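You operate a simulated robot arm through the tools that you are given. There is no shell and no other tool.

The job below is to be done with a simulated robot arm. You get a single attempt, and the scene is never put back.

Task
Zero the counter, key in the repeat and count from the Thimbleoak card, and run the job.
Fine: the press ends on DONE; speed and power stay as they are.

Only the result counts: the job must be done as asked and must still hold three seconds after the hand-in. Knocking over, shifting, dropping, spilling or breaking anything else fails it.

Robot
A 7-joint arm with a two-finger parallel gripper, fixed in place. Base frame: the origin is on the floor under the middle of its stand, x ahead of it, y to its left, z up; the work surface is at about z = 941. Units: mm, rad, N and s.
With the tool pointing down near the work surface it reaches from about 100 to 620 mm from the base axis. Its first joint turns from -1.152 to 1.152 rad. Payload 1.57 kg.
The tool frame sits at the grasp point between the pads (the TCP): z along the fingers, y along the line on which they close. The tips reach 30 mm beyond it. The gripper opens to 80 mm. The fingers are 17 mm wide and 12 mm thick; the gripper's body (40 by 82 mm) begins 80 mm behind the TCP.
Orientation is told as [roll, pitch, yaw] about the base's x, y, z axes, in that order, counted from this pose: with the fingers straight down and closing along the base's y, the tool's x points along the base's -x, its y along +y and its z along -z.

Tools
- The arm moves only by the tool move_arm. Its arguments are lists of equal length, an entry for each row: "translation": the shift along the base's x, y, z in units of 100 mm (1.0 is 100 mm), a list of three; "angular": the turn, a rotation vector about the base's x, y, z in units of 45 degrees (1.0 is 45 degrees), a list of three; "jaw": the finger opening in mm, from 0 to 80. In form: {"translation": [[x, y, z], ...], "angular": [[rx, ry, rz], ...], "jaw": [jaw, ...]}. A call has 1 to 20 rows; each row is the pose to reach, as a shift and turn from the pose commanded when the call began. A call with a number of a shift or a turn outside -1 to 1 is refused whole. A row lasts 0.2 s, in which the tool goes at most 50 mm and 0.15 rad; a call with a longer step from one row to the next is refused whole, and so is a gripper value outside its range. Where a pose cannot be reached the arm comes as near as it can. A force on the tool above 40 N (or 10 N above the force at the start of the call, whichever is more), or a blocked arm, ends the call early, and 0.2 s more pass. The fingers move at their own pace (about 72 mm/s each) and stop on an object; they squeeze with about 41 N. The grip force told is the motor's: it shows also when the fingers shut on nothing. Time passes only in rows, and 0.2 s behind the last, so rows that repeat a pose let the fingers close. It gives the time, the measured TCP pose, the force on the tool (base axes), the opening and the grip force at its end, in the units of the frame above (readings bear some noise), with the torque about the TCP (base axes, N m) and any sound that the robot's microphone picked up.
- Cameras (640 x 400 px; columns grow to the right, rows downward): "scene" is fixed at [58.4, 434.9, 1420]; the picture's right is [-0.76, -0.65, 0.00], its down [-0.40, 0.46, -0.79] and it looks along [0.52, -0.60, -0.61] (base axes); focal length 250 px, centre (320, 200). "wrist" rides on the gripper at [72, -7, -122] in the tool frame; the picture's right is [0.09, 1.00, 0.00], its down [-0.84, 0.08, -0.54] and it looks along [-0.54, 0.05, 0.84] (tool axes); focal length 238 px, centre (320, 200).
- get_image(camera): a new picture of that camera. No time passes.
- locate(camera, pixels): for up to 12 pixels [column, row] of the newest picture of that camera ("zoom" is the newest enlarged one), the place [x, y, z] in the base frame of the surface seen there, good to about 3 mm. No time passes.
- close_up(camera, box): a new picture of the part [left, top, right, bottom] of that camera's present view, enlarged. No time passes.
- job_done(): hands the job in; it is judged then, once.

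Leave the gripper open and the arm clear of the work at the hand-in unless told otherwise.

The tools are called after "Call:" as a command line: name --argument value ..., lists and objects as JSON in quotes. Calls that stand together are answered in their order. move_arm: Moves the arm, as the interface text tells. Its arguments: {"type":"object","properties":{"translation":{"type":"array","items":{"type":"array","items":{"type":"number"}}},"angular":{"type":"array","items":{"type":"array","items":{"type":"number"}}},"jaw":{"type":"array","items":{"type":"number"}}},"required":["translation","angular","jaw"]} The other tools are called the same way: get_image (camera) takes a picture; locate (camera, pixels) gives the place of the surface under pixels of a picture; close_up (camera, box) takes an enlarged picture of a part of a camera's view; job_done () hands the job in.

At the start:

```text
t: 0.0
tool_pos: [297.6, 110.1, 1264.2]
tool_rot: [-0.001, -0.001, 0.001]
contact_force: [-0.4, 0.0, 0.8]
ft_torque: [0.01, 0.01, 0.01]
opening: 80.2
grip_force: 0.0
```

scene: 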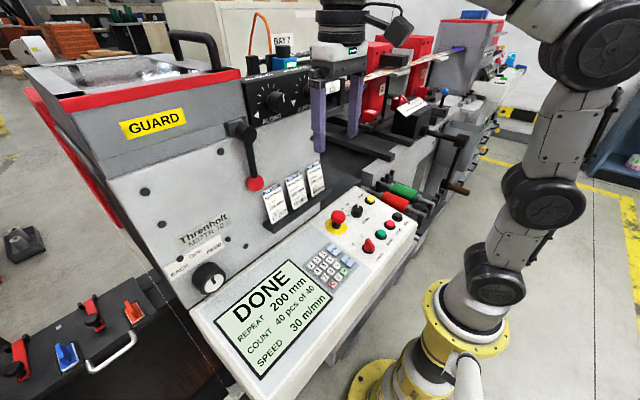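
wrist: 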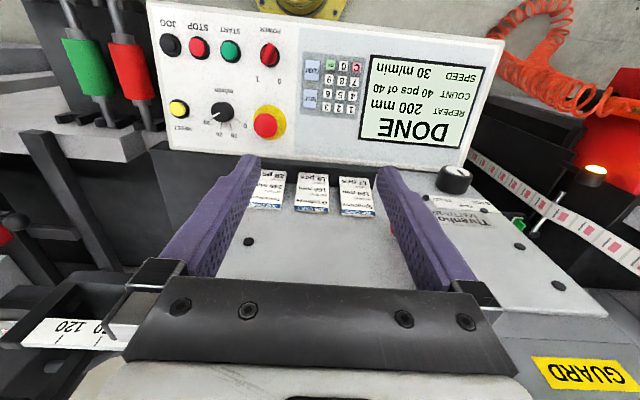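

The press screen reads DONE, REPEAT 200 mm, COUNT 40 of 40, SPEED 30 m/min. I'll look closer at the cards (scene approx 265-325, 160-225), the keypad and the control panel.

Call:
close_up --camera "scene" --box '[255, 155, 335, 235]'

Call:
close_up --camera "scene" --box '[290, 180, 430, 290]'

Call:
close_up --camera "wrist" --box '[230, 160, 390, 230]'

Call:
close_up --camera "wrist" --box '[150, 10, 310, 150]'

Call:
close_up --camera "wrist" --box '[290, 40, 490, 150]'

```text
5.00 times, centred on (295, 195) of scene
```

zoom: 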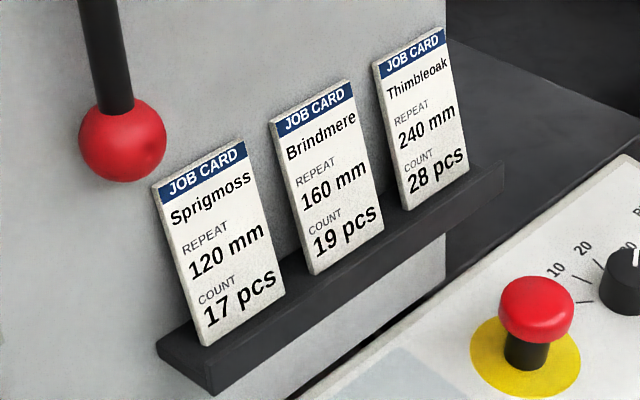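

```text
3.64 times, centred on (360, 235) of scene
```

zoom: 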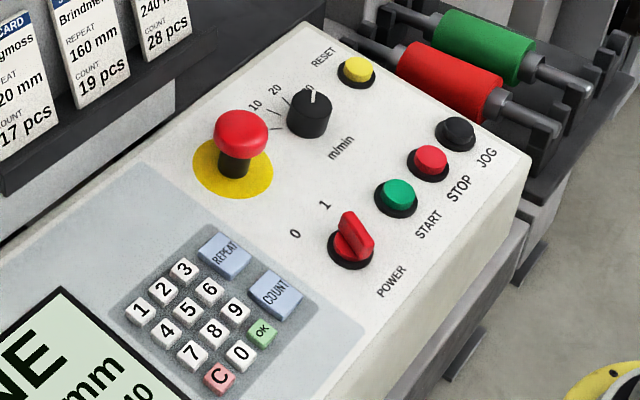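

```text
4.00 times, centred on (310, 195) of wrist
```

zoom: 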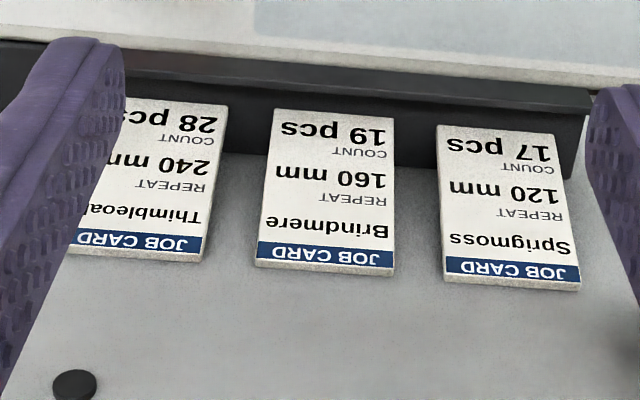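

```text
2.86 times, centred on (230, 80) of wrist
```

zoom: 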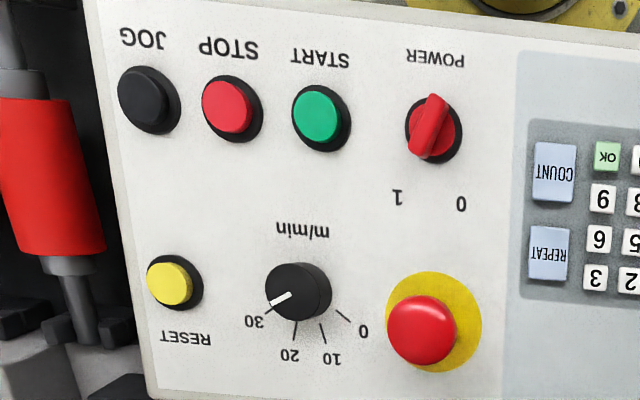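

```text
3.20 times, centred on (390, 95) of wrist
```

zoom: 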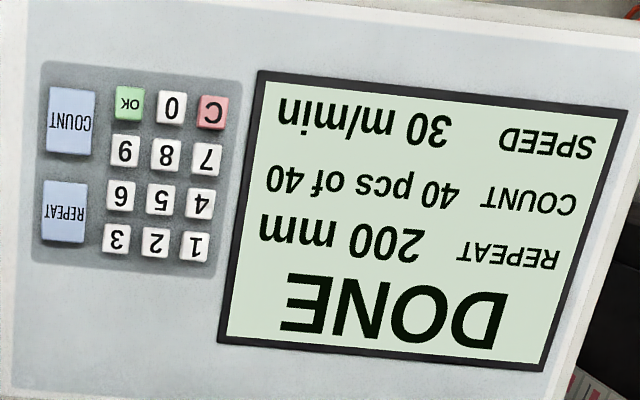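

The Thimbleoak card says REPEAT 240 mm, COUNT 28 pcs. Plan: yellow RESET, then REPEAT-2-4-0-OK, COUNT-2-8-OK, then green START. I now locate keys in the newest zoom (keys block, wrist zoom).

Call:
locate --camera "zoom" --pixels '[[65, 211], [71, 122], [129, 103], [171, 107], [212, 112], [125, 150], [166, 155], [207, 159], [195, 246], [155, 242], [116, 239], [200, 204]]'

Call:
locate --camera "wrist" --pixels '[[230, 51], [199, 47], [170, 45], [179, 108], [265, 124], [222, 111], [269, 54], [300, 20], [300, 140], [170, 130], [160, 20], [480, 50]]'

```text
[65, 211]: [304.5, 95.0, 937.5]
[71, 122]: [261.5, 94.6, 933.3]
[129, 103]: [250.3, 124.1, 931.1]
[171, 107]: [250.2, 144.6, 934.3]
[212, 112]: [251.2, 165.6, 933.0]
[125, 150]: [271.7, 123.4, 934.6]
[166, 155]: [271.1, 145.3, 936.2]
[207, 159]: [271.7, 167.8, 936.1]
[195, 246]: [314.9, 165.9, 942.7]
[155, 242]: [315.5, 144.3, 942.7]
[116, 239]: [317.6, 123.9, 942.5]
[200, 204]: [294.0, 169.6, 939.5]
```

```text
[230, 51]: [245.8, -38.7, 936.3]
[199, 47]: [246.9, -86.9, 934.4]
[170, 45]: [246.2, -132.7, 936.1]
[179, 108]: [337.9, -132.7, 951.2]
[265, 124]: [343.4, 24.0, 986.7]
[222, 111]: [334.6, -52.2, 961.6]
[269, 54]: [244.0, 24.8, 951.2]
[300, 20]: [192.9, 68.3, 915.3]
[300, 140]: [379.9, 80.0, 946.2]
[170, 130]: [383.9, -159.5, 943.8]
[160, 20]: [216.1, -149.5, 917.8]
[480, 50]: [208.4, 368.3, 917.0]
```

The numbers read cleanly: panel slopes up about 0.155 rad toward +x, keys are about 21 mm apart. Before moving I check nearby obstacles: the card rack, red ball lever, rollers and the white ruler, in the scene and wrist pictures.

Call:
locate --camera "scene" --pixels '[[256, 184], [240, 130], [270, 210], [318, 180], [402, 189], [378, 205], [408, 110], [400, 65], [345, 60], [338, 215], [270, 90], [440, 135]]'

Call:
locate --camera "wrist" --pixels '[[130, 70], [85, 70], [80, 330], [20, 150], [60, 180], [315, 205], [315, 182], [455, 178], [320, 240], [110, 15], [150, 150], [400, 155]]'

Call:
close_up --camera "scene" --box '[230, 0, 550, 200]'

```text
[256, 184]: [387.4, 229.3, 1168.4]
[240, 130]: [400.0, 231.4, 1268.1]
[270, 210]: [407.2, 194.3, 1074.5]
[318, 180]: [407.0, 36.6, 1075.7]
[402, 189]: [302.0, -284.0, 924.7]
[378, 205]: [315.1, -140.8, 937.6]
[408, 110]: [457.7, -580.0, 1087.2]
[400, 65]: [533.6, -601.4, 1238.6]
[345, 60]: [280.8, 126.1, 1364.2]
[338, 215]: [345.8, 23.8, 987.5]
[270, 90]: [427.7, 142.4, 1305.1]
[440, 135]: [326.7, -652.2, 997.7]
```

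```text
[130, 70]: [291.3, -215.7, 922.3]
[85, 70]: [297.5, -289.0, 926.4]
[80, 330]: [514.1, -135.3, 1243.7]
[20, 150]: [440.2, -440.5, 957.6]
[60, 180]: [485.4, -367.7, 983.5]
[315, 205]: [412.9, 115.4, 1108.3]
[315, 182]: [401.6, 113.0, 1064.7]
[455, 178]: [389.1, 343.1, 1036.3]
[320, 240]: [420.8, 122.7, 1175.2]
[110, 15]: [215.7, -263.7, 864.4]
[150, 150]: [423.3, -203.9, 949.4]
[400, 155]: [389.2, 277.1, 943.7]
```

```text
2.00 times, centred on (390, 100) of scene
```

zoom: 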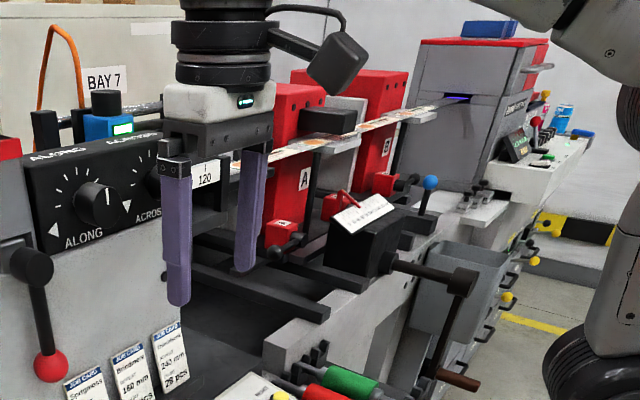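

The wall with the card rack is at x≈400, away from the keys. I noticed a labelled knob at scene (208, 278) near "Threnholt"; I look closer at its label, and at the other areas, before deciding what zeroes the counter.

Call:
close_up --camera "scene" --box '[150, 200, 270, 300]'

Call:
close_up --camera "wrist" --box '[410, 150, 560, 250]'

Call:
close_up --camera "scene" --box '[200, 240, 360, 380]'

Call:
close_up --camera "scene" --box '[0, 30, 250, 200]'

```text
4.00 times, centred on (210, 250) of scene
```

zoom: 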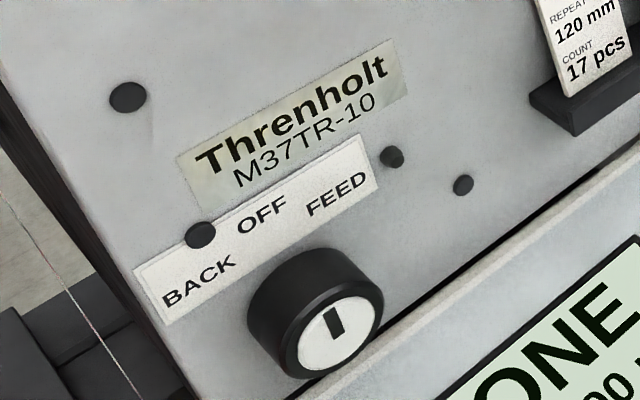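

```text
4.00 times, centred on (485, 200) of wrist
```

zoom: 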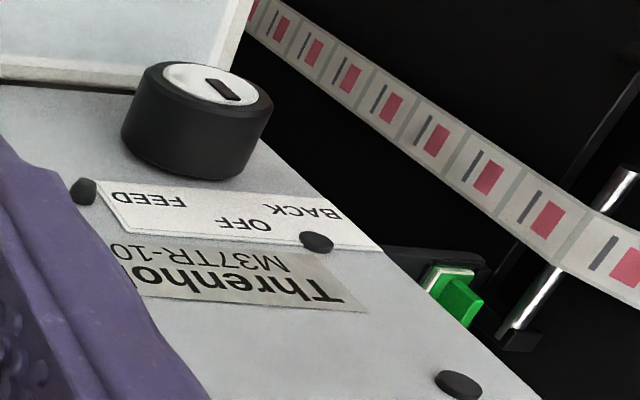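

```text
2.86 times, centred on (280, 310) of scene
```

zoom: 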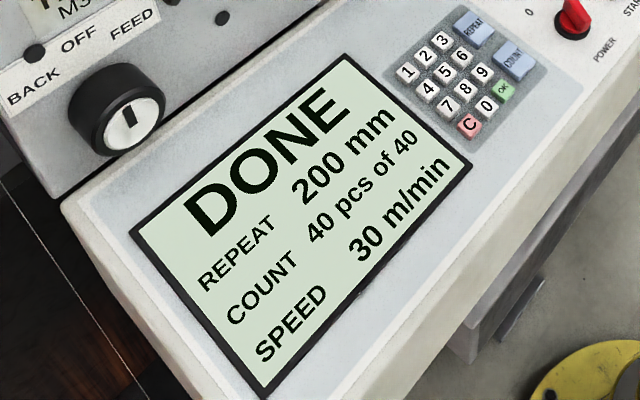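

```text
2.35 times, centred on (125, 115) of scene
```

zoom: 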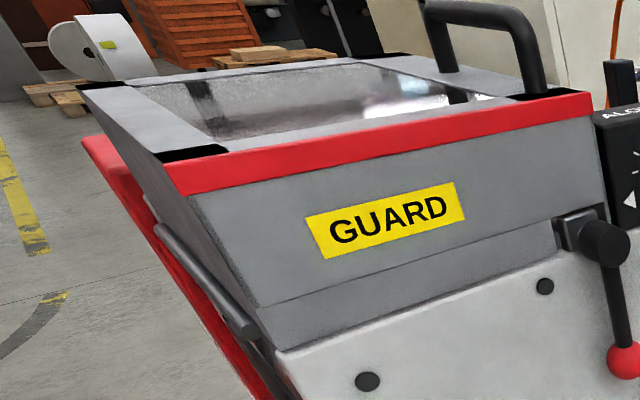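

That knob is the web feed (BACK/OFF/FEED), not the counter, so it stays untouched. Yellow RESET (about [338, -133, 951]) is the counter zero. I close the fingers, tilt the tool (so a single finger edge is lowest, matching the panel's slope) and travel toward RESET while high.

Call:
move_arm --translation '[[0, -0.25, -0.2], [0, -0.5, -0.4], [0, -0.75, -0.6], [0, -1, -0.8], [0, -1, -0.8]]' --angular '[[0.121, -0.049, 0.0094], [0.242, -0.0985, 0.0188], [0.363, -0.148, 0.028], [0.484, -0.197, 0.0375], [0.484, -0.197, 0.0375]]' --jaw '[0, 0, 0, 0, 0]'

```text
t: 1.2
tool_pos: [297.7, 10.7, 1187.1]
tool_rot: [0.383, -0.158, -0.003]
contact_force: [-0.5, -0.4, -0.3]
ft_torque: [0.04, 0.02, 0.01]
opening: 0.2
grip_force: 21.2
```

Tilt is right (0.383, -0.158), fingers closed. Next I continue toward RESET, at height.

Call:
move_arm --translation '[[0.09, -0.25, -0.2], [0.18, -0.5, -0.4], [0.27, -0.75, -0.6], [0.35, -1, -0.8], [0.35, -1, -0.8]]' --angular '[[0, 0, 0], [0, 0, 0], [0, 0, 0], [0, 0, 0], [0, 0, 0]]' --jaw '[0, 0, 0, 0, 0]'

Call:
get_image --camera "wrist"

Call:
get_image --camera "scene"

```text
t: 2.4
tool_pos: [330.7, -90.6, 1103.6]
tool_rot: [0.381, -0.156, 0.0]
contact_force: [0.2, -1.0, -0.6]
ft_torque: [0.02, 0.0, -0.01]
opening: 0.0
grip_force: 20.9
```

```text
taken
```

wrist: 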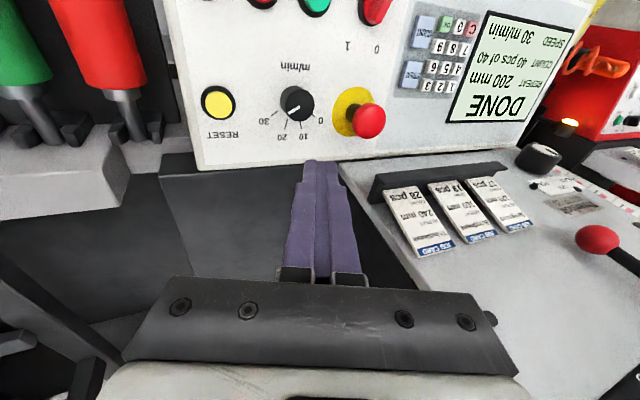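

```text
taken
```

scene: 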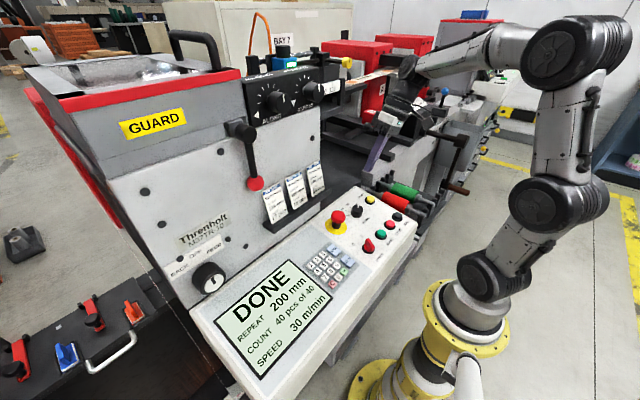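

RESET's yellow cap is at wrist pixel (217, 102). I locate it and neighbours from here, plus the finger tip (320, 165).

Call:
locate --camera "wrist" --pixels '[[217, 102], [211, 102], [224, 102], [217, 95], [217, 108], [297, 103], [369, 120], [320, 165], [305, 165], [336, 165], [207, 140], [235, 80]]'

Call:
close_up --camera "wrist" --box '[180, 60, 340, 180]'

```text
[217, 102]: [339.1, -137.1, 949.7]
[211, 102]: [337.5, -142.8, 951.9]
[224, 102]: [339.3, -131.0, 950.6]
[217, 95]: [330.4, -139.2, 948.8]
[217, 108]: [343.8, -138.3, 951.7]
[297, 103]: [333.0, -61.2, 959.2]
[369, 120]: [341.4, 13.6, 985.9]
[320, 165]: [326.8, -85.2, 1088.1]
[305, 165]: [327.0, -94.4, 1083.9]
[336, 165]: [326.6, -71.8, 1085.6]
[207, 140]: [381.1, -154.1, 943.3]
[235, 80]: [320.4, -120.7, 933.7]
```

```text
3.33 times, centred on (260, 120) of wrist
```

zoom: 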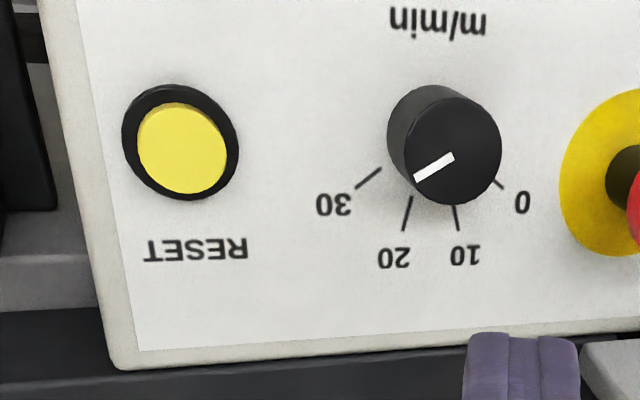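

RESET centre is about [338, -136, 950]. I descend to hover about 25 mm above it.

Call:
move_arm --translation '[[0.0, -0.25, -0.1], [0.0, -0.46, -0.4], [0.0, -0.46, -0.7], [0.0, -0.46, -0.95], [0.0, -0.46, -0.95], [0.0, -0.46, -0.95]]' --angular '[[0, 0, 0], [0, 0, 0], [0, 0, 0], [0, 0, 0], [0, 0, 0], [0, 0, 0]]' --jaw '[0, 0, 0, 0, 0, 0]'

Call:
close_up --camera "wrist" --box '[240, 80, 440, 205]'

Call:
close_up --camera "scene" --box '[310, 120, 470, 220]'

```text
t: 3.8
tool_pos: [333.4, -138.0, 1008.8]
tool_rot: [0.381, -0.156, 0.0]
contact_force: [0.1, -0.2, 0.9]
ft_torque: [-0.01, 0.0, 0.01]
opening: 0.0
grip_force: 21.0
```

```text
3.20 times, centred on (340, 142) of wrist
```

zoom: 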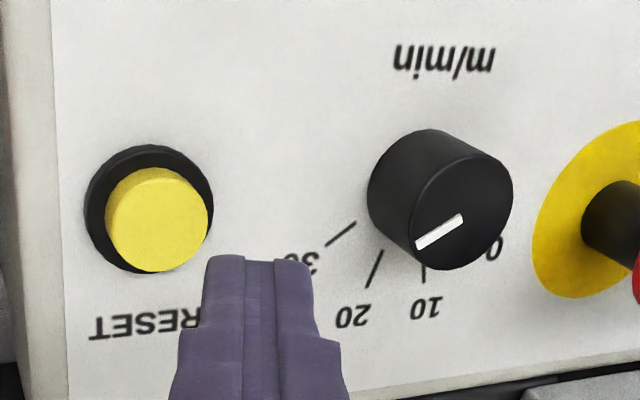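

```text
4.00 times, centred on (390, 170) of scene
```

zoom: 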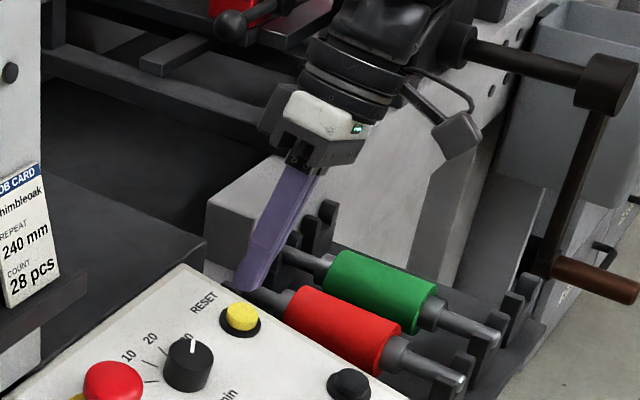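

The tip hovers to the side of the cap in view because of perspective. I locate the cap again from the wrist close-up and the finger tip edges, to align precisely.

Call:
close_up --camera "wrist" --box '[240, 80, 440, 205]'

Call:
locate --camera "zoom" --pixels '[[157, 219], [115, 219], [200, 219], [157, 185], [157, 262], [212, 262], [245, 263], [275, 264], [305, 265], [212, 290], [460, 210], [420, 200]]'

```text
3.20 times, centred on (340, 142) of wrist
```

zoom: 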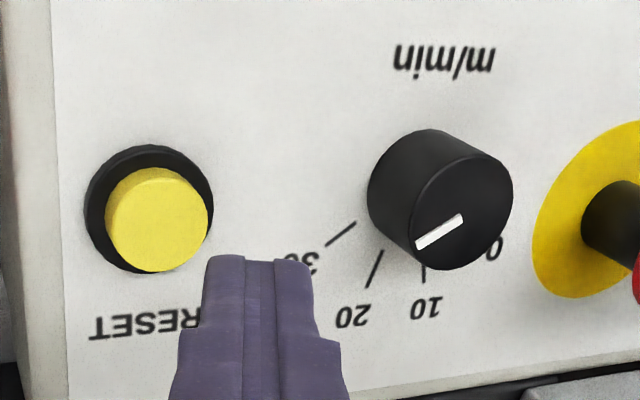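

```text
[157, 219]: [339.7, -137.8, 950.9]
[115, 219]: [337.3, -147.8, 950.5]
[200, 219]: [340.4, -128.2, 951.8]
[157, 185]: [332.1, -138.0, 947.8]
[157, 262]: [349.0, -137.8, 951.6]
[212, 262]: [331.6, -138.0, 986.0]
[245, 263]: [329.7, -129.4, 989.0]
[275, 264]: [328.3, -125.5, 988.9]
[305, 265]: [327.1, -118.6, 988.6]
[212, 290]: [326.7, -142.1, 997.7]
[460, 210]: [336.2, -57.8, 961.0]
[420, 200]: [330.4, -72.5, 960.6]
```

The cap centre is [340, -138, 951], radius ~10 mm; the finger corner sits above it. I lower to just above the cap, then step down gently and read the force.

Call:
move_arm --translation '[[0.01, 0, -0.1], [0.01, 0, -0.2], [0.012, 0, -0.22], [0.013, 0, -0.23], [0.014, 0, -0.24], [0.015, 0, -0.25], [0.016, 0, -0.26]]' --angular '[[0, 0, 0], [0, 0, 0], [0, 0, 0], [0, 0, 0], [0, 0, 0], [0, 0, 0], [0, 0, 0]]' --jaw '[0, 0, 0, 0, 0, 0, 0]'

Call:
close_up --camera "scene" --box '[340, 160, 420, 220]'

```text
t: 5.4
tool_pos: [334.9, -136.3, 984.8]
tool_rot: [0.381, -0.156, 0.001]
contact_force: [0.3, 0.3, -0.8]
ft_torque: [-0.05, 0.0, 0.0]
opening: 0.1
grip_force: 21.0
```

```text
6.67 times, centred on (380, 190) of scene
```

zoom: 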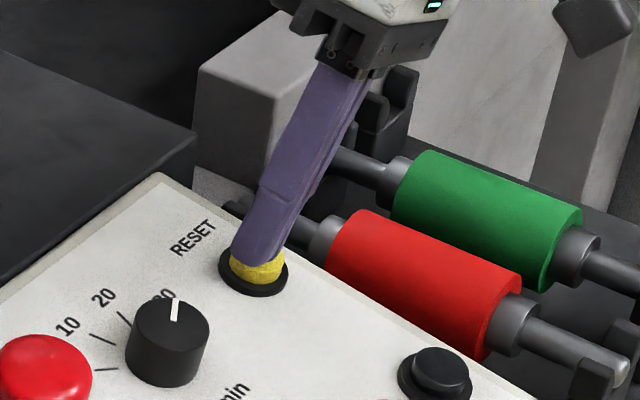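

The tip is right over the yellow cap with no force yet. I step down 1 mm at a time along the panel normal.

Call:
move_arm --translation '[[0.0015, 0, -0.01], [0.003, 0, -0.02], [0.0045, 0, -0.03], [0.006, 0, -0.04]]' --angular '[[0, 0, 0], [0, 0, 0], [0, 0, 0], [0, 0, 0]]' --jaw '[0, 0, 0, 0]'

Call:
close_up --camera "scene" --box '[200, 240, 360, 380]'

```text
t: 6.4
tool_pos: [335.1, -136.2, 978.9]
tool_rot: [0.38, -0.158, -0.001]
contact_force: [-2.0, -1.0, 1.7]
ft_torque: [-0.04, 0.08, 0.01]
opening: 0.0
grip_force: 21.2
```

```text
2.86 times, centred on (280, 310) of scene
```

zoom: 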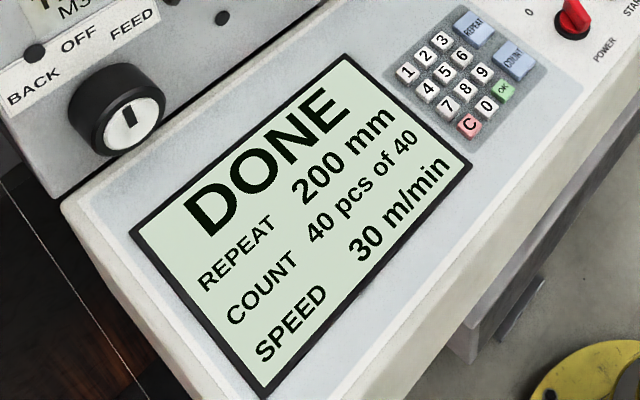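

Light contact (Fz ≈ 1.7 N), no reaction yet. I press further in small steps.

Call:
move_arm --translation '[[0.0015, 0, -0.01], [0.003, 0, -0.02], [0.0045, 0, -0.03]]' --angular '[[0, 0, 0], [0, 0, 0], [0, 0, 0]]' --jaw '[0, 0, 0]'

Call:
close_up --camera "scene" --box '[200, 240, 360, 380]'

Call:
close_up --camera "scene" --box '[340, 160, 420, 220]'

```text
t: 7.2
tool_pos: [335.9, -135.9, 976.3]
tool_rot: [0.381, -0.157, 0.002]
contact_force: [0.4, 0.8, 2.7]
ft_torque: [0.03, -0.06, -0.01]
opening: 0.2
grip_force: 21.2
heard: click
```

```text
2.86 times, centred on (280, 310) of scene
```

zoom: 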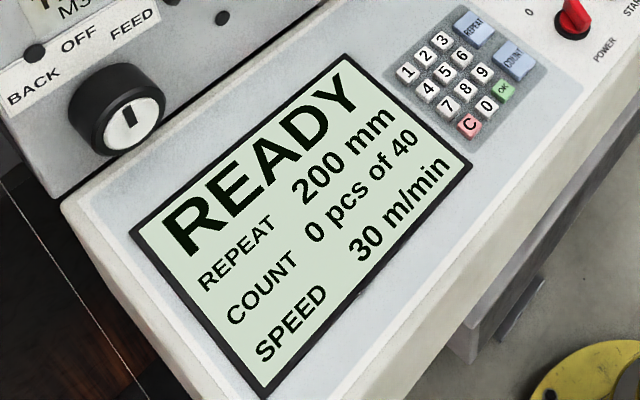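

```text
6.67 times, centred on (380, 190) of scene
```

zoom: 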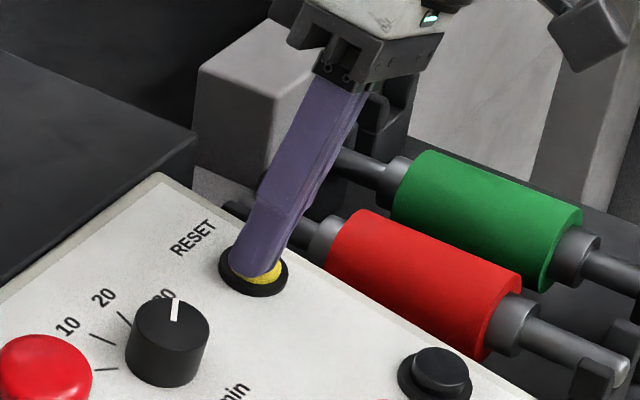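

Click heard; screen now READY, 0 pcs of 40. Now I lift off and travel toward the keypad, above the E-stop (top z≈987).

Call:
move_arm --translation '[[0, 0, 0.3], [0, 0, 0.7], [-0.05, 0.2, 0.9], [-0.15, 0.6, 0.9], [-0.3, 1.0, 0.9]]' --angular '[[0, 0, 0], [0, 0, 0], [0, 0, 0], [0, 0, 0], [0, 0, 0]]' --jaw '[0, 0, 0, 0, 0]'

Call:
move_arm --translation '[[-0.0, 0.4, 0.0], [0, 0.8, 0], [0, 1.0, 0], [0, 1.0, 0]]' --angular '[[0, 0, 0], [0, 0, 0], [0, 0, 0], [0, 0, 0]]' --jaw '[0, 0, 0, 0]'

Call:
get_image --camera "wrist"

Call:
get_image --camera "scene"

```text
t: 8.4
tool_pos: [304.5, -34.8, 1066.6]
tool_rot: [0.38, -0.155, -0.003]
contact_force: [-0.5, 0.2, 0.4]
ft_torque: [0.02, -0.02, 0.0]
opening: 0.3
grip_force: 21.7
```

```text
t: 9.4
tool_pos: [306.4, 65.1, 1068.0]
tool_rot: [0.38, -0.158, 0.0]
contact_force: [-0.5, 0.4, -0.3]
ft_torque: [-0.01, 0.04, -0.02]
opening: 0.1
grip_force: 21.4
```

```text
taken
```

wrist: 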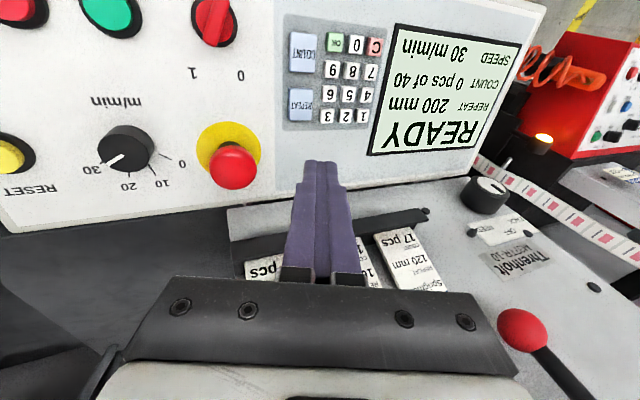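

```text
taken
```

scene: 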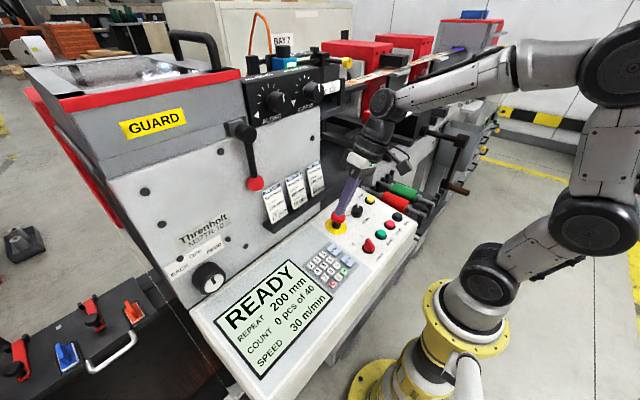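

The keypad is well in view at wrist (285-385, 30-125). I take a close-up and locate all keys precisely.

Call:
close_up --camera "wrist" --box '[270, 10, 400, 140]'

```text
3.08 times, centred on (335, 75) of wrist
```

zoom: 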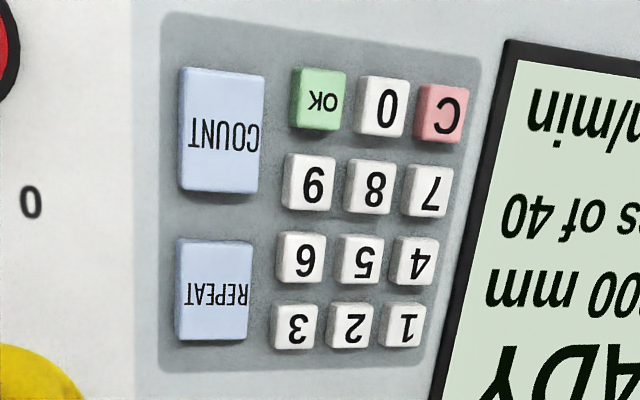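

Call:
locate --camera "zoom" --pixels '[[215, 290], [224, 130], [321, 98], [385, 106], [446, 108], [312, 182], [374, 186], [303, 256], [363, 258], [417, 260], [296, 325], [352, 324]]'

Call:
locate --camera "zoom" --pixels '[[332, 325], [372, 325], [352, 306], [352, 343], [396, 261], [436, 261], [417, 242], [417, 280], [325, 325], [182, 290], [250, 290], [215, 335]]'

```text
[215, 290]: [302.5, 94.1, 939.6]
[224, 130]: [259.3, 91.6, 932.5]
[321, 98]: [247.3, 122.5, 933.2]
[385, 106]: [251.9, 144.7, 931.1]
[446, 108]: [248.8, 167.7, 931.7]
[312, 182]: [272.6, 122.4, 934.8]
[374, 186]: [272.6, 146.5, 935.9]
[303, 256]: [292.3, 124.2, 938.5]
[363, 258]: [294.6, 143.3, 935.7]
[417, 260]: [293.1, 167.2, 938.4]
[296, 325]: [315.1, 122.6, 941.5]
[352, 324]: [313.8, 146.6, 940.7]
```

```text
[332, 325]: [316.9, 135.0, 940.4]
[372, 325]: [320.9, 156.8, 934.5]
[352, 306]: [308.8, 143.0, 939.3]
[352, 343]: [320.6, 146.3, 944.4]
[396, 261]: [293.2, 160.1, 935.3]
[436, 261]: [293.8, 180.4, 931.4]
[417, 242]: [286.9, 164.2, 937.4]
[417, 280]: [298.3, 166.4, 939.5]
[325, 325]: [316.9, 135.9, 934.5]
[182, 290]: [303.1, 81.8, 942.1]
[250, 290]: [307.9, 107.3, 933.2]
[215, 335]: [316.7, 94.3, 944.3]
```

The keypad grid: columns y≈123 / 145 / 167, rows x≈315.5 / 293.5 / 272 / 250.3, key tops z from 942 down to 932; REPEAT [303.5, 94.5, 938.5], COUNT [260, 93, 933]. RESET's contact occurred with TCP about 28.5 mm above the surface. I now hover over REPEAT.

Call:
move_arm --translation '[[-0.068, 0.28, -0.1], [-0.068, 0.284, -0.4], [-0.068, 0.284, -0.7], [-0.068, 0.284, -0.91], [-0.068, 0.284, -0.91], [-0.068, 0.284, -0.91]]' --angular '[[0, 0, 0], [0, 0, 0], [0, 0, 0], [0, 0, 0], [0, 0, 0], [0, 0, 0]]' --jaw '[0, 0, 0, 0, 0, 0]'

Call:
close_up --camera "scene" --box '[290, 220, 370, 290]'

Call:
close_up --camera "wrist" --box '[260, 60, 440, 200]'

```text
t: 10.8
tool_pos: [298.7, 93.0, 976.3]
tool_rot: [0.38, -0.157, -0.001]
contact_force: [-0.1, -0.2, 0.3]
ft_torque: [-0.02, -0.01, -0.01]
opening: 0.0
grip_force: 21.3
```

```text
5.71 times, centred on (330, 255) of scene
```

zoom: 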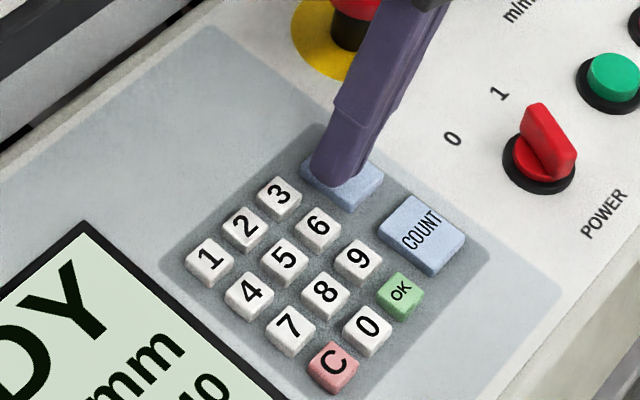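

```text
2.86 times, centred on (350, 130) of wrist
```

zoom: 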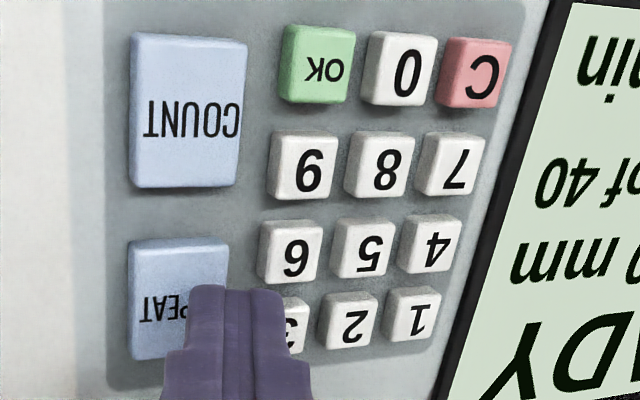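

The tip is above REPEAT, clear of key 3. I press down gently in steps.

Call:
move_arm --translation '[[0.006, 0, -0.04], [0.009, 0, -0.06], [0.011, 0, -0.07], [0.012, 0, -0.08], [0.014, 0, -0.09]]' --angular '[[0, 0, 0], [0, 0, 0], [0, 0, 0], [0, 0, 0], [0, 0, 0]]' --jaw '[0, 0, 0, 0, 0]'

Call:
close_up --camera "scene" --box '[200, 240, 360, 380]'

```text
t: 12.0
tool_pos: [300.7, 92.8, 966.2]
tool_rot: [0.381, -0.155, -0.001]
contact_force: [-0.8, 0.7, 4.3]
ft_torque: [0.01, 0.01, -0.03]
opening: 0.0
grip_force: 21.4
heard: click
```

```text
2.86 times, centred on (280, 310) of scene
```

zoom: 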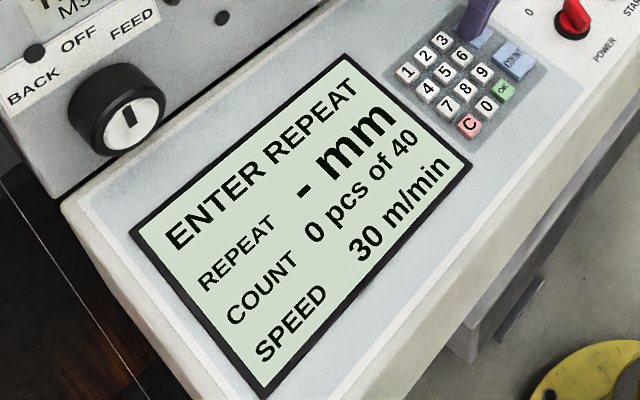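

REPEAT entry is open ("ENTER REPEAT, - mm"). Next key is 2 at [315.4, 145, 941.5]: lift, move over, hover and check.

Call:
move_arm --translation '[[0, 0, 0.15], [0.05, 0.25, 0.2], [0.095, 0.51, 0.2], [0.097, 0.51, 0.12], [0.097, 0.51, 0.12]]' --angular '[[0, 0, 0], [0, 0, 0], [0, 0, 0], [0, 0, 0], [0, 0, 0]]' --jaw '[0, 0, 0, 0, 0]'

Call:
close_up --camera "scene" --box '[290, 220, 370, 290]'

Call:
close_up --camera "wrist" --box '[240, 60, 420, 200]'

```text
t: 13.2
tool_pos: [309.1, 143.0, 979.0]
tool_rot: [0.38, -0.157, 0.001]
contact_force: [0.3, 0.1, 0.4]
ft_torque: [-0.01, -0.03, 0.03]
opening: 0.0
grip_force: 21.9
```

```text
5.71 times, centred on (330, 255) of scene
```

zoom: 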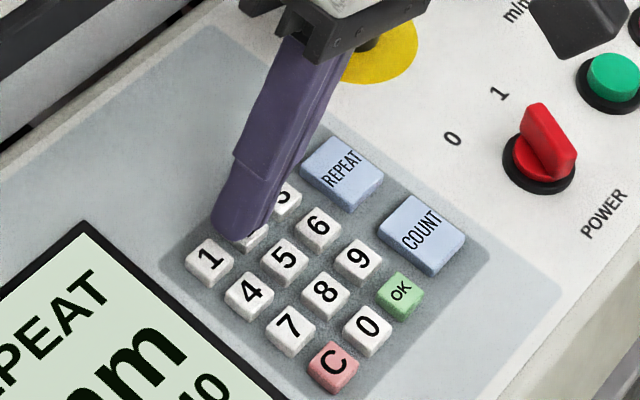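

```text
2.86 times, centred on (330, 130) of wrist
```

zoom: 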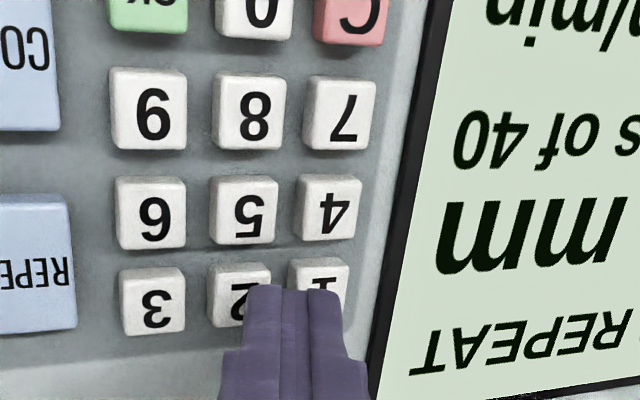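

I want to verify alignment over key 2 more closely before pressing.

Call:
close_up --camera "scene" --box '[310, 240, 350, 275]'

Call:
close_up --camera "wrist" --box '[290, 120, 370, 180]'

```text
11.43 times, centred on (330, 258) of scene
```

zoom: 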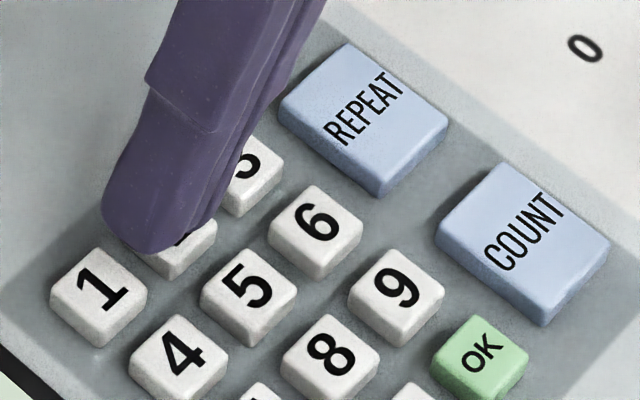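

```text
6.67 times, centred on (330, 150) of wrist
```

zoom: 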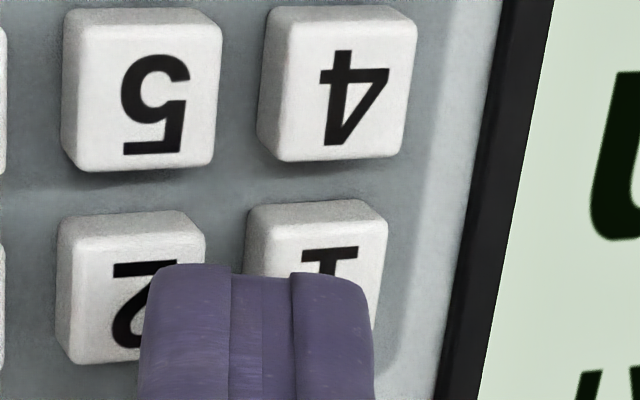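

Call:
locate --camera "zoom" --pixels '[[155, 280], [180, 270], [215, 270], [262, 285], [300, 280], [350, 282], [150, 340], [200, 340], [100, 290], [75, 290], [130, 250], [140, 100]]'

Call:
close_up --camera "scene" --box '[310, 240, 350, 275]'

Call:
locate --camera "zoom" --pixels '[[130, 235], [150, 245], [180, 238], [200, 225], [212, 210], [190, 200], [120, 180], [170, 180], [205, 240], [180, 262], [98, 285], [248, 285]]'

```text
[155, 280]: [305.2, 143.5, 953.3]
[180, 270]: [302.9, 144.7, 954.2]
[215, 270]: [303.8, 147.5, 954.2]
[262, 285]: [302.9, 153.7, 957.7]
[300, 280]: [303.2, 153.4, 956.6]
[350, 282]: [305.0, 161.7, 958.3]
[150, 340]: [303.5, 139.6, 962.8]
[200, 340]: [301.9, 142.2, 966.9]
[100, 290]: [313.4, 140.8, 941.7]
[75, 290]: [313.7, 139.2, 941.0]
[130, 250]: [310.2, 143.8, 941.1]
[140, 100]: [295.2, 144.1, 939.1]
```

```text
11.43 times, centred on (330, 258) of scene
```

zoom: 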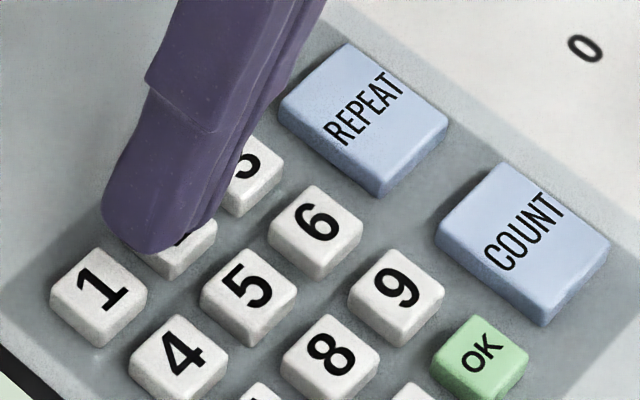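

```text
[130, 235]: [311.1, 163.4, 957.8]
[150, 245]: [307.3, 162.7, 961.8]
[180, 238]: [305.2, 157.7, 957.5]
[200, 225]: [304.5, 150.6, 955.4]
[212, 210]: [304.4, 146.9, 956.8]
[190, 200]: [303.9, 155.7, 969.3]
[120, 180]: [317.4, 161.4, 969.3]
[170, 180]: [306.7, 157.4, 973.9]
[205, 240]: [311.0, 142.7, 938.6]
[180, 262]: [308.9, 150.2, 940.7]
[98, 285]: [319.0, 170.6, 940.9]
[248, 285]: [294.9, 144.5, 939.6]
```

Locating shows the low finger edge centred around x≈313, y≈144-145, above key 2 and rising over key 1. Alignment is good, so I press down in small steps.

Call:
move_arm --translation '[[0.006, 0, -0.04], [0.009, 0, -0.06], [0.011, 0, -0.07], [0.012, 0, -0.08], [0.014, 0, -0.09]]' --angular '[[0, 0, 0], [0, 0, 0], [0, 0, 0], [0, 0, 0], [0, 0, 0]]' --jaw '[0, 0, 0, 0, 0]'

Call:
close_up --camera "scene" --box '[200, 240, 360, 380]'

```text
t: 14.4
tool_pos: [310.8, 142.7, 969.7]
tool_rot: [0.382, -0.158, 0.0]
contact_force: [-1.5, 0.0, 1.2]
ft_torque: [-0.01, 0.01, -0.02]
opening: 0.2
grip_force: 21.6
heard: click
```

```text
2.86 times, centred on (280, 310) of scene
```

zoom: 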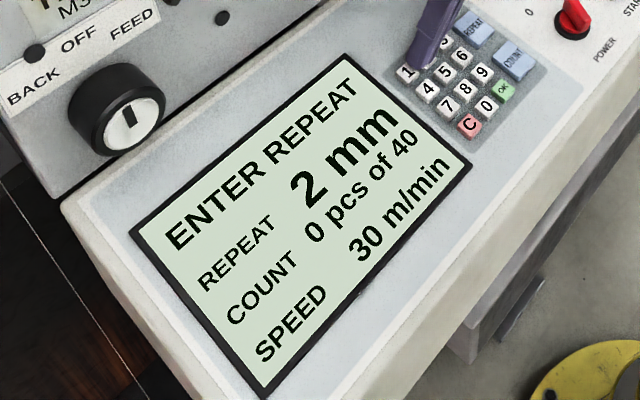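

Display shows "2 mm". Next key 4 at [293.5, 167, 938.2]: lift, shift over, press in the same small steps.

Call:
move_arm --translation '[[-0.015, 0, 0.12], [-0.12, 0.11, 0.13], [-0.23, 0.22, 0.1], [-0.231, 0.22, 0.06], [-0.227, 0.22, 0.02], [-0.222, 0.22, -0.005], [-0.221, 0.22, -0.015], [-0.22, 0.22, -0.025], [-0.218, 0.22, -0.035]]' --angular '[[0, 0, 0], [0, 0, 0], [0, 0, 0], [0, 0, 0], [0, 0, 0], [0, 0, 0], [0, 0, 0], [0, 0, 0], [0, 0, 0]]' --jaw '[0, 0, 0, 0, 0, 0, 0, 0, 0]'

Call:
close_up --camera "scene" --box '[200, 240, 360, 380]'

```text
t: 16.4
tool_pos: [288.6, 164.6, 966.6]
tool_rot: [0.379, -0.155, 0.001]
contact_force: [0.1, 0.3, 1.4]
ft_torque: [-0.04, 0.0, -0.02]
opening: 0.2
grip_force: 21.3
heard: click
```

```text
2.86 times, centred on (280, 310) of scene
```

zoom: 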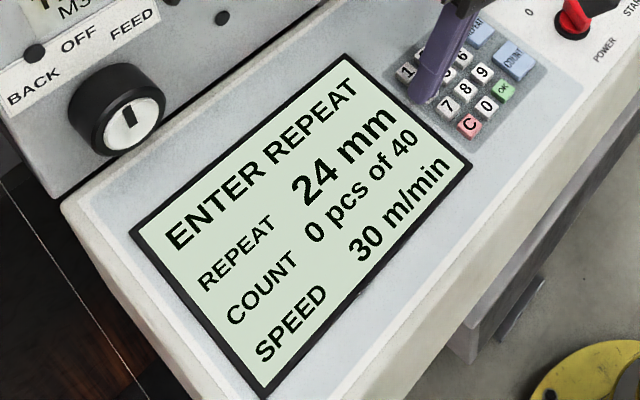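

Display "24 mm". Next key 0 at [250.3, 145, 932].

Call:
move_arm --translation '[[-0.015, 0, 0.12], [-0.22, -0.11, 0.12], [-0.44, -0.22, 0.1], [-0.445, -0.22, 0.04], [-0.441, -0.22, -0.005], [-0.436, -0.22, -0.03], [-0.435, -0.22, -0.04], [-0.434, -0.22, -0.05], [-0.432, -0.22, -0.06]]' --angular '[[0, 0, 0], [0, 0, 0], [0, 0, 0], [0, 0, 0], [0, 0, 0], [0, 0, 0], [0, 0, 0], [0, 0, 0], [0, 0, 0]]' --jaw '[0, 0, 0, 0, 0, 0, 0, 0, 0]'

Call:
close_up --camera "scene" --box '[200, 240, 360, 380]'

```text
t: 18.4
tool_pos: [247.3, 141.5, 959.6]
tool_rot: [0.378, -0.157, 0.0]
contact_force: [-2.2, -2.2, 2.0]
ft_torque: [-0.05, 0.02, -0.03]
opening: 0.0
grip_force: 21.0
heard: click
```

```text
2.86 times, centred on (280, 310) of scene
```

zoom: 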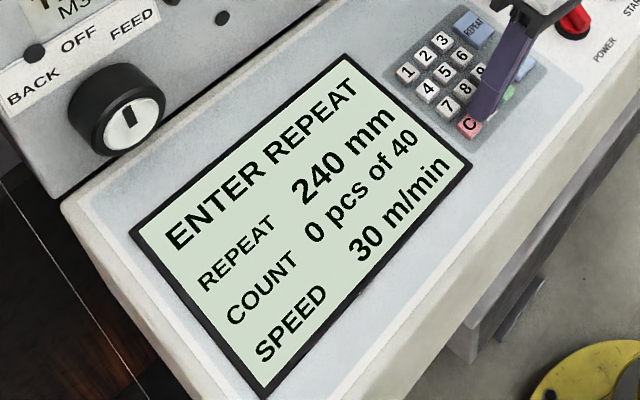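

"240 mm" entered. Next OK at [250, 123, 932].

Call:
move_arm --translation '[[-0.015, 0, 0.12], [-0.015, -0.11, 0.12], [-0.015, -0.22, 0.1], [-0.012, -0.22, 0.06], [-0.005, -0.22, 0.03], [-0.003, -0.22, 0.02], [-0.002, -0.22, 0.01], [0, -0.22, 0.0]]' --angular '[[0, 0, 0], [0, 0, 0], [0, 0, 0], [0, 0, 0], [0, 0, 0], [0, 0, 0], [0, 0, 0], [0, 0, 0]]' --jaw '[0, 0, 0, 0, 0, 0, 0, 0]'

Call:
close_up --camera "scene" --box '[200, 240, 360, 380]'

```text
t: 20.2
tool_pos: [246.3, 121.4, 959.9]
tool_rot: [0.382, -0.156, 0.0]
contact_force: [-0.2, 0.1, 1.6]
ft_torque: [0.01, 0.01, 0.0]
opening: 0.0
grip_force: 21.2
heard: click
```

```text
2.86 times, centred on (280, 310) of scene
```

zoom: 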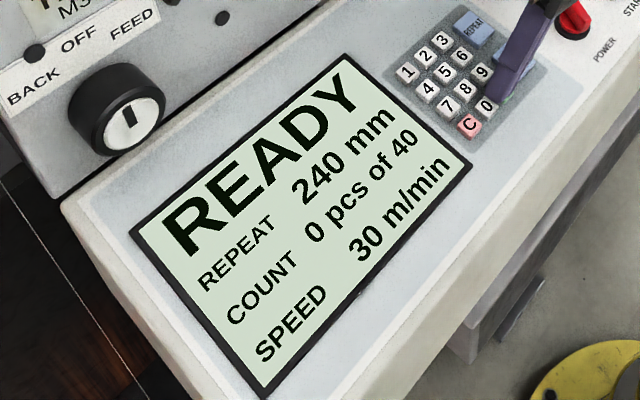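

READY with 240 mm accepted. Next COUNT at [260, 93, 933].

Call:
move_arm --translation '[[-0.01, 0, 0.12], [0.04, -0.15, 0.12], [0.09, -0.3, 0.1], [0.092, -0.3, 0.06], [0.095, -0.3, 0.04], [0.097, -0.3, 0.03], [0.099, -0.3, 0.02], [0.1, -0.3, 0.01]]' --angular '[[0, 0, 0], [0, 0, 0], [0, 0, 0], [0, 0, 0], [0, 0, 0], [0, 0, 0], [0, 0, 0], [0, 0, 0]]' --jaw '[0, 0, 0, 0, 0, 0, 0, 0]'

Call:
close_up --camera "scene" --box '[200, 240, 360, 380]'

```text
t: 22.0
tool_pos: [255.9, 91.8, 960.1]
tool_rot: [0.381, -0.158, 0.001]
contact_force: [0.2, -1.0, 4.4]
ft_torque: [0.01, 0.02, 0.02]
opening: 0.0
grip_force: 20.9
heard: click
```

```text
2.86 times, centred on (280, 310) of scene
```

zoom: 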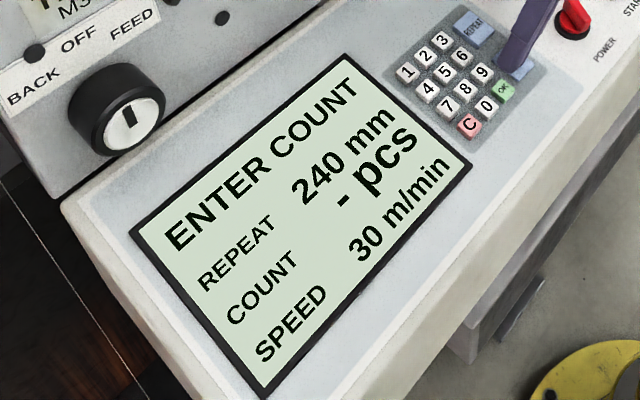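

"ENTER COUNT, - pcs". Next key 2 again at its known press pose.

Call:
move_arm --translation '[[-0.01, 0, 0.15], [0.18, 0.18, 0.22], [0.36, 0.36, 0.22], [0.535, 0.52, 0.22], [0.538, 0.52, 0.17], [0.542, 0.52, 0.13], [0.545, 0.52, 0.11], [0.547, 0.52, 0.1], [0.548, 0.52, 0.09], [0.55, 0.52, 0.082]]' --angular '[[0, 0, 0], [0, 0, 0], [0, 0, 0], [0, 0, 0], [0, 0, 0], [0, 0, 0], [0, 0, 0], [0, 0, 0], [0, 0, 0], [0, 0, 0]]' --jaw '[0, 0, 0, 0, 0, 0, 0, 0, 0, 0]'

Call:
close_up --camera "scene" --box '[200, 240, 360, 380]'

```text
t: 24.2
tool_pos: [311.4, 142.3, 969.0]
tool_rot: [0.382, -0.156, 0.001]
contact_force: [-1.1, 1.4, 2.4]
ft_torque: [0.01, 0.02, -0.01]
opening: 0.5
grip_force: 20.9
heard: click
```

```text
2.86 times, centred on (280, 310) of scene
```

zoom: 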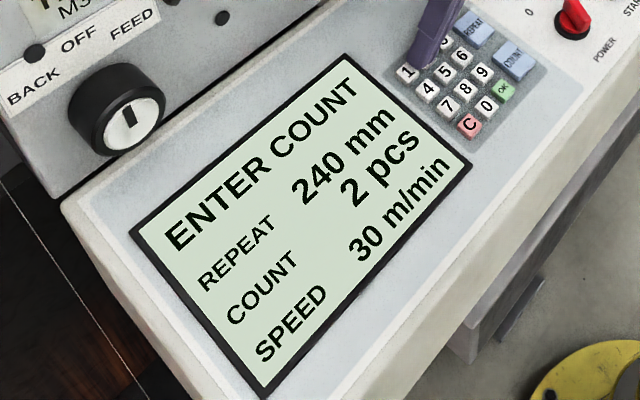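

"2 pcs". Next key 8 at [272, 145, 935.5].

Call:
move_arm --translation '[[-0.015, 0, 0.12], [-0.22, 0, 0.12], [-0.44, 0, 0.1], [-0.447, 0, 0.04], [-0.441, 0, -0.005], [-0.438, 0, -0.03], [-0.437, 0, -0.04], [-0.435, 0, -0.05], [-0.434, 0, -0.06]]' --angular '[[0, 0, 0], [0, 0, 0], [0, 0, 0], [0, 0, 0], [0, 0, 0], [0, 0, 0], [0, 0, 0], [0, 0, 0], [0, 0, 0]]' --jaw '[0, 0, 0, 0, 0, 0, 0, 0, 0]'

Call:
close_up --camera "scene" --box '[200, 240, 360, 380]'

```text
t: 26.2
tool_pos: [268.7, 143.1, 963.7]
tool_rot: [0.38, -0.158, 0.0]
contact_force: [-1.4, -0.3, 1.6]
ft_torque: [0.03, 0.04, 0.03]
opening: 0.0
grip_force: 21.0
heard: click
```

```text
2.86 times, centred on (280, 310) of scene
```

zoom: 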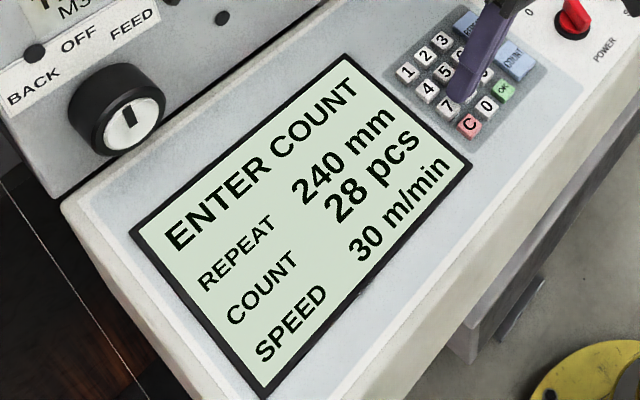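

"28 pcs". Next OK.

Call:
move_arm --translation '[[-0.015, 0, 0.12], [-0.12, -0.11, 0.12], [-0.225, -0.22, 0.1], [-0.226, -0.22, 0.05], [-0.222, -0.22, 0.02], [-0.22, -0.22, -0.002], [-0.218, -0.22, -0.012], [-0.217, -0.22, -0.022], [-0.216, -0.22, -0.032]]' --angular '[[0, 0, 0], [0, 0, 0], [0, 0, 0], [0, 0, 0], [0, 0, 0], [0, 0, 0], [0, 0, 0], [0, 0, 0], [0, 0, 0]]' --jaw '[0, 0, 0, 0, 0, 0, 0, 0, 0]'

Call:
close_up --camera "scene" --box '[200, 240, 360, 380]'

```text
t: 28.2
tool_pos: [246.3, 120.9, 960.9]
tool_rot: [0.38, -0.157, -0.001]
contact_force: [1.1, -0.5, 1.8]
ft_torque: [-0.01, 0.0, -0.01]
opening: 0.0
grip_force: 21.1
heard: click
```

```text
2.86 times, centred on (280, 310) of scene
```

zoom: 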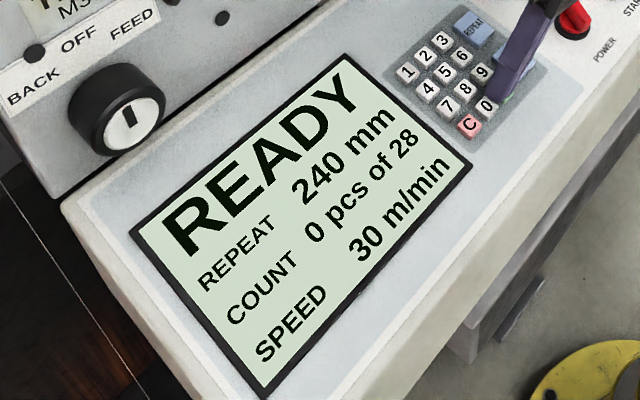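

READY, 240 mm, 0 pcs of 28, 30 m/min. Now lift well clear of the POWER switch and travel toward START at about [246, -39, 936].

Call:
move_arm --translation '[[0, 0, 0.3], [0, 0, 0.7], [0, -0.2, 0.9], [0, -0.6, 0.9], [0, -1.0, 0.9], [0, -1.0, 0.9]]' --angular '[[0, 0, 0], [0, 0, 0], [0, 0, 0], [0, 0, 0], [0, 0, 0], [0, 0, 0]]' --jaw '[0, 0, 0, 0, 0, 0]'

Call:
get_image --camera "wrist"

```text
t: 29.6
tool_pos: [246.1, 22.5, 1049.4]
tool_rot: [0.38, -0.159, -0.001]
contact_force: [-0.4, -0.3, 1.3]
ft_torque: [-0.01, 0.01, 0.01]
opening: 0.2
grip_force: 20.8
```

```text
taken
```

wrist: 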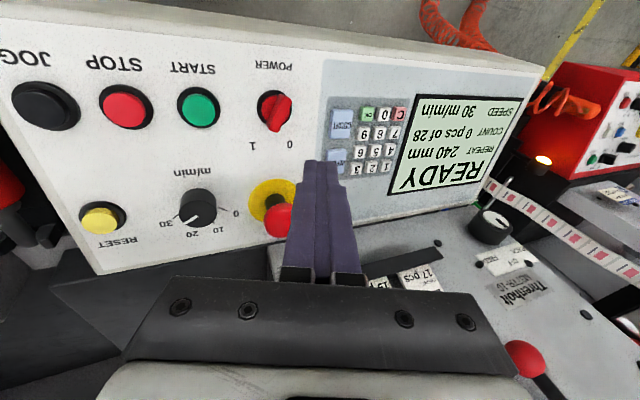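

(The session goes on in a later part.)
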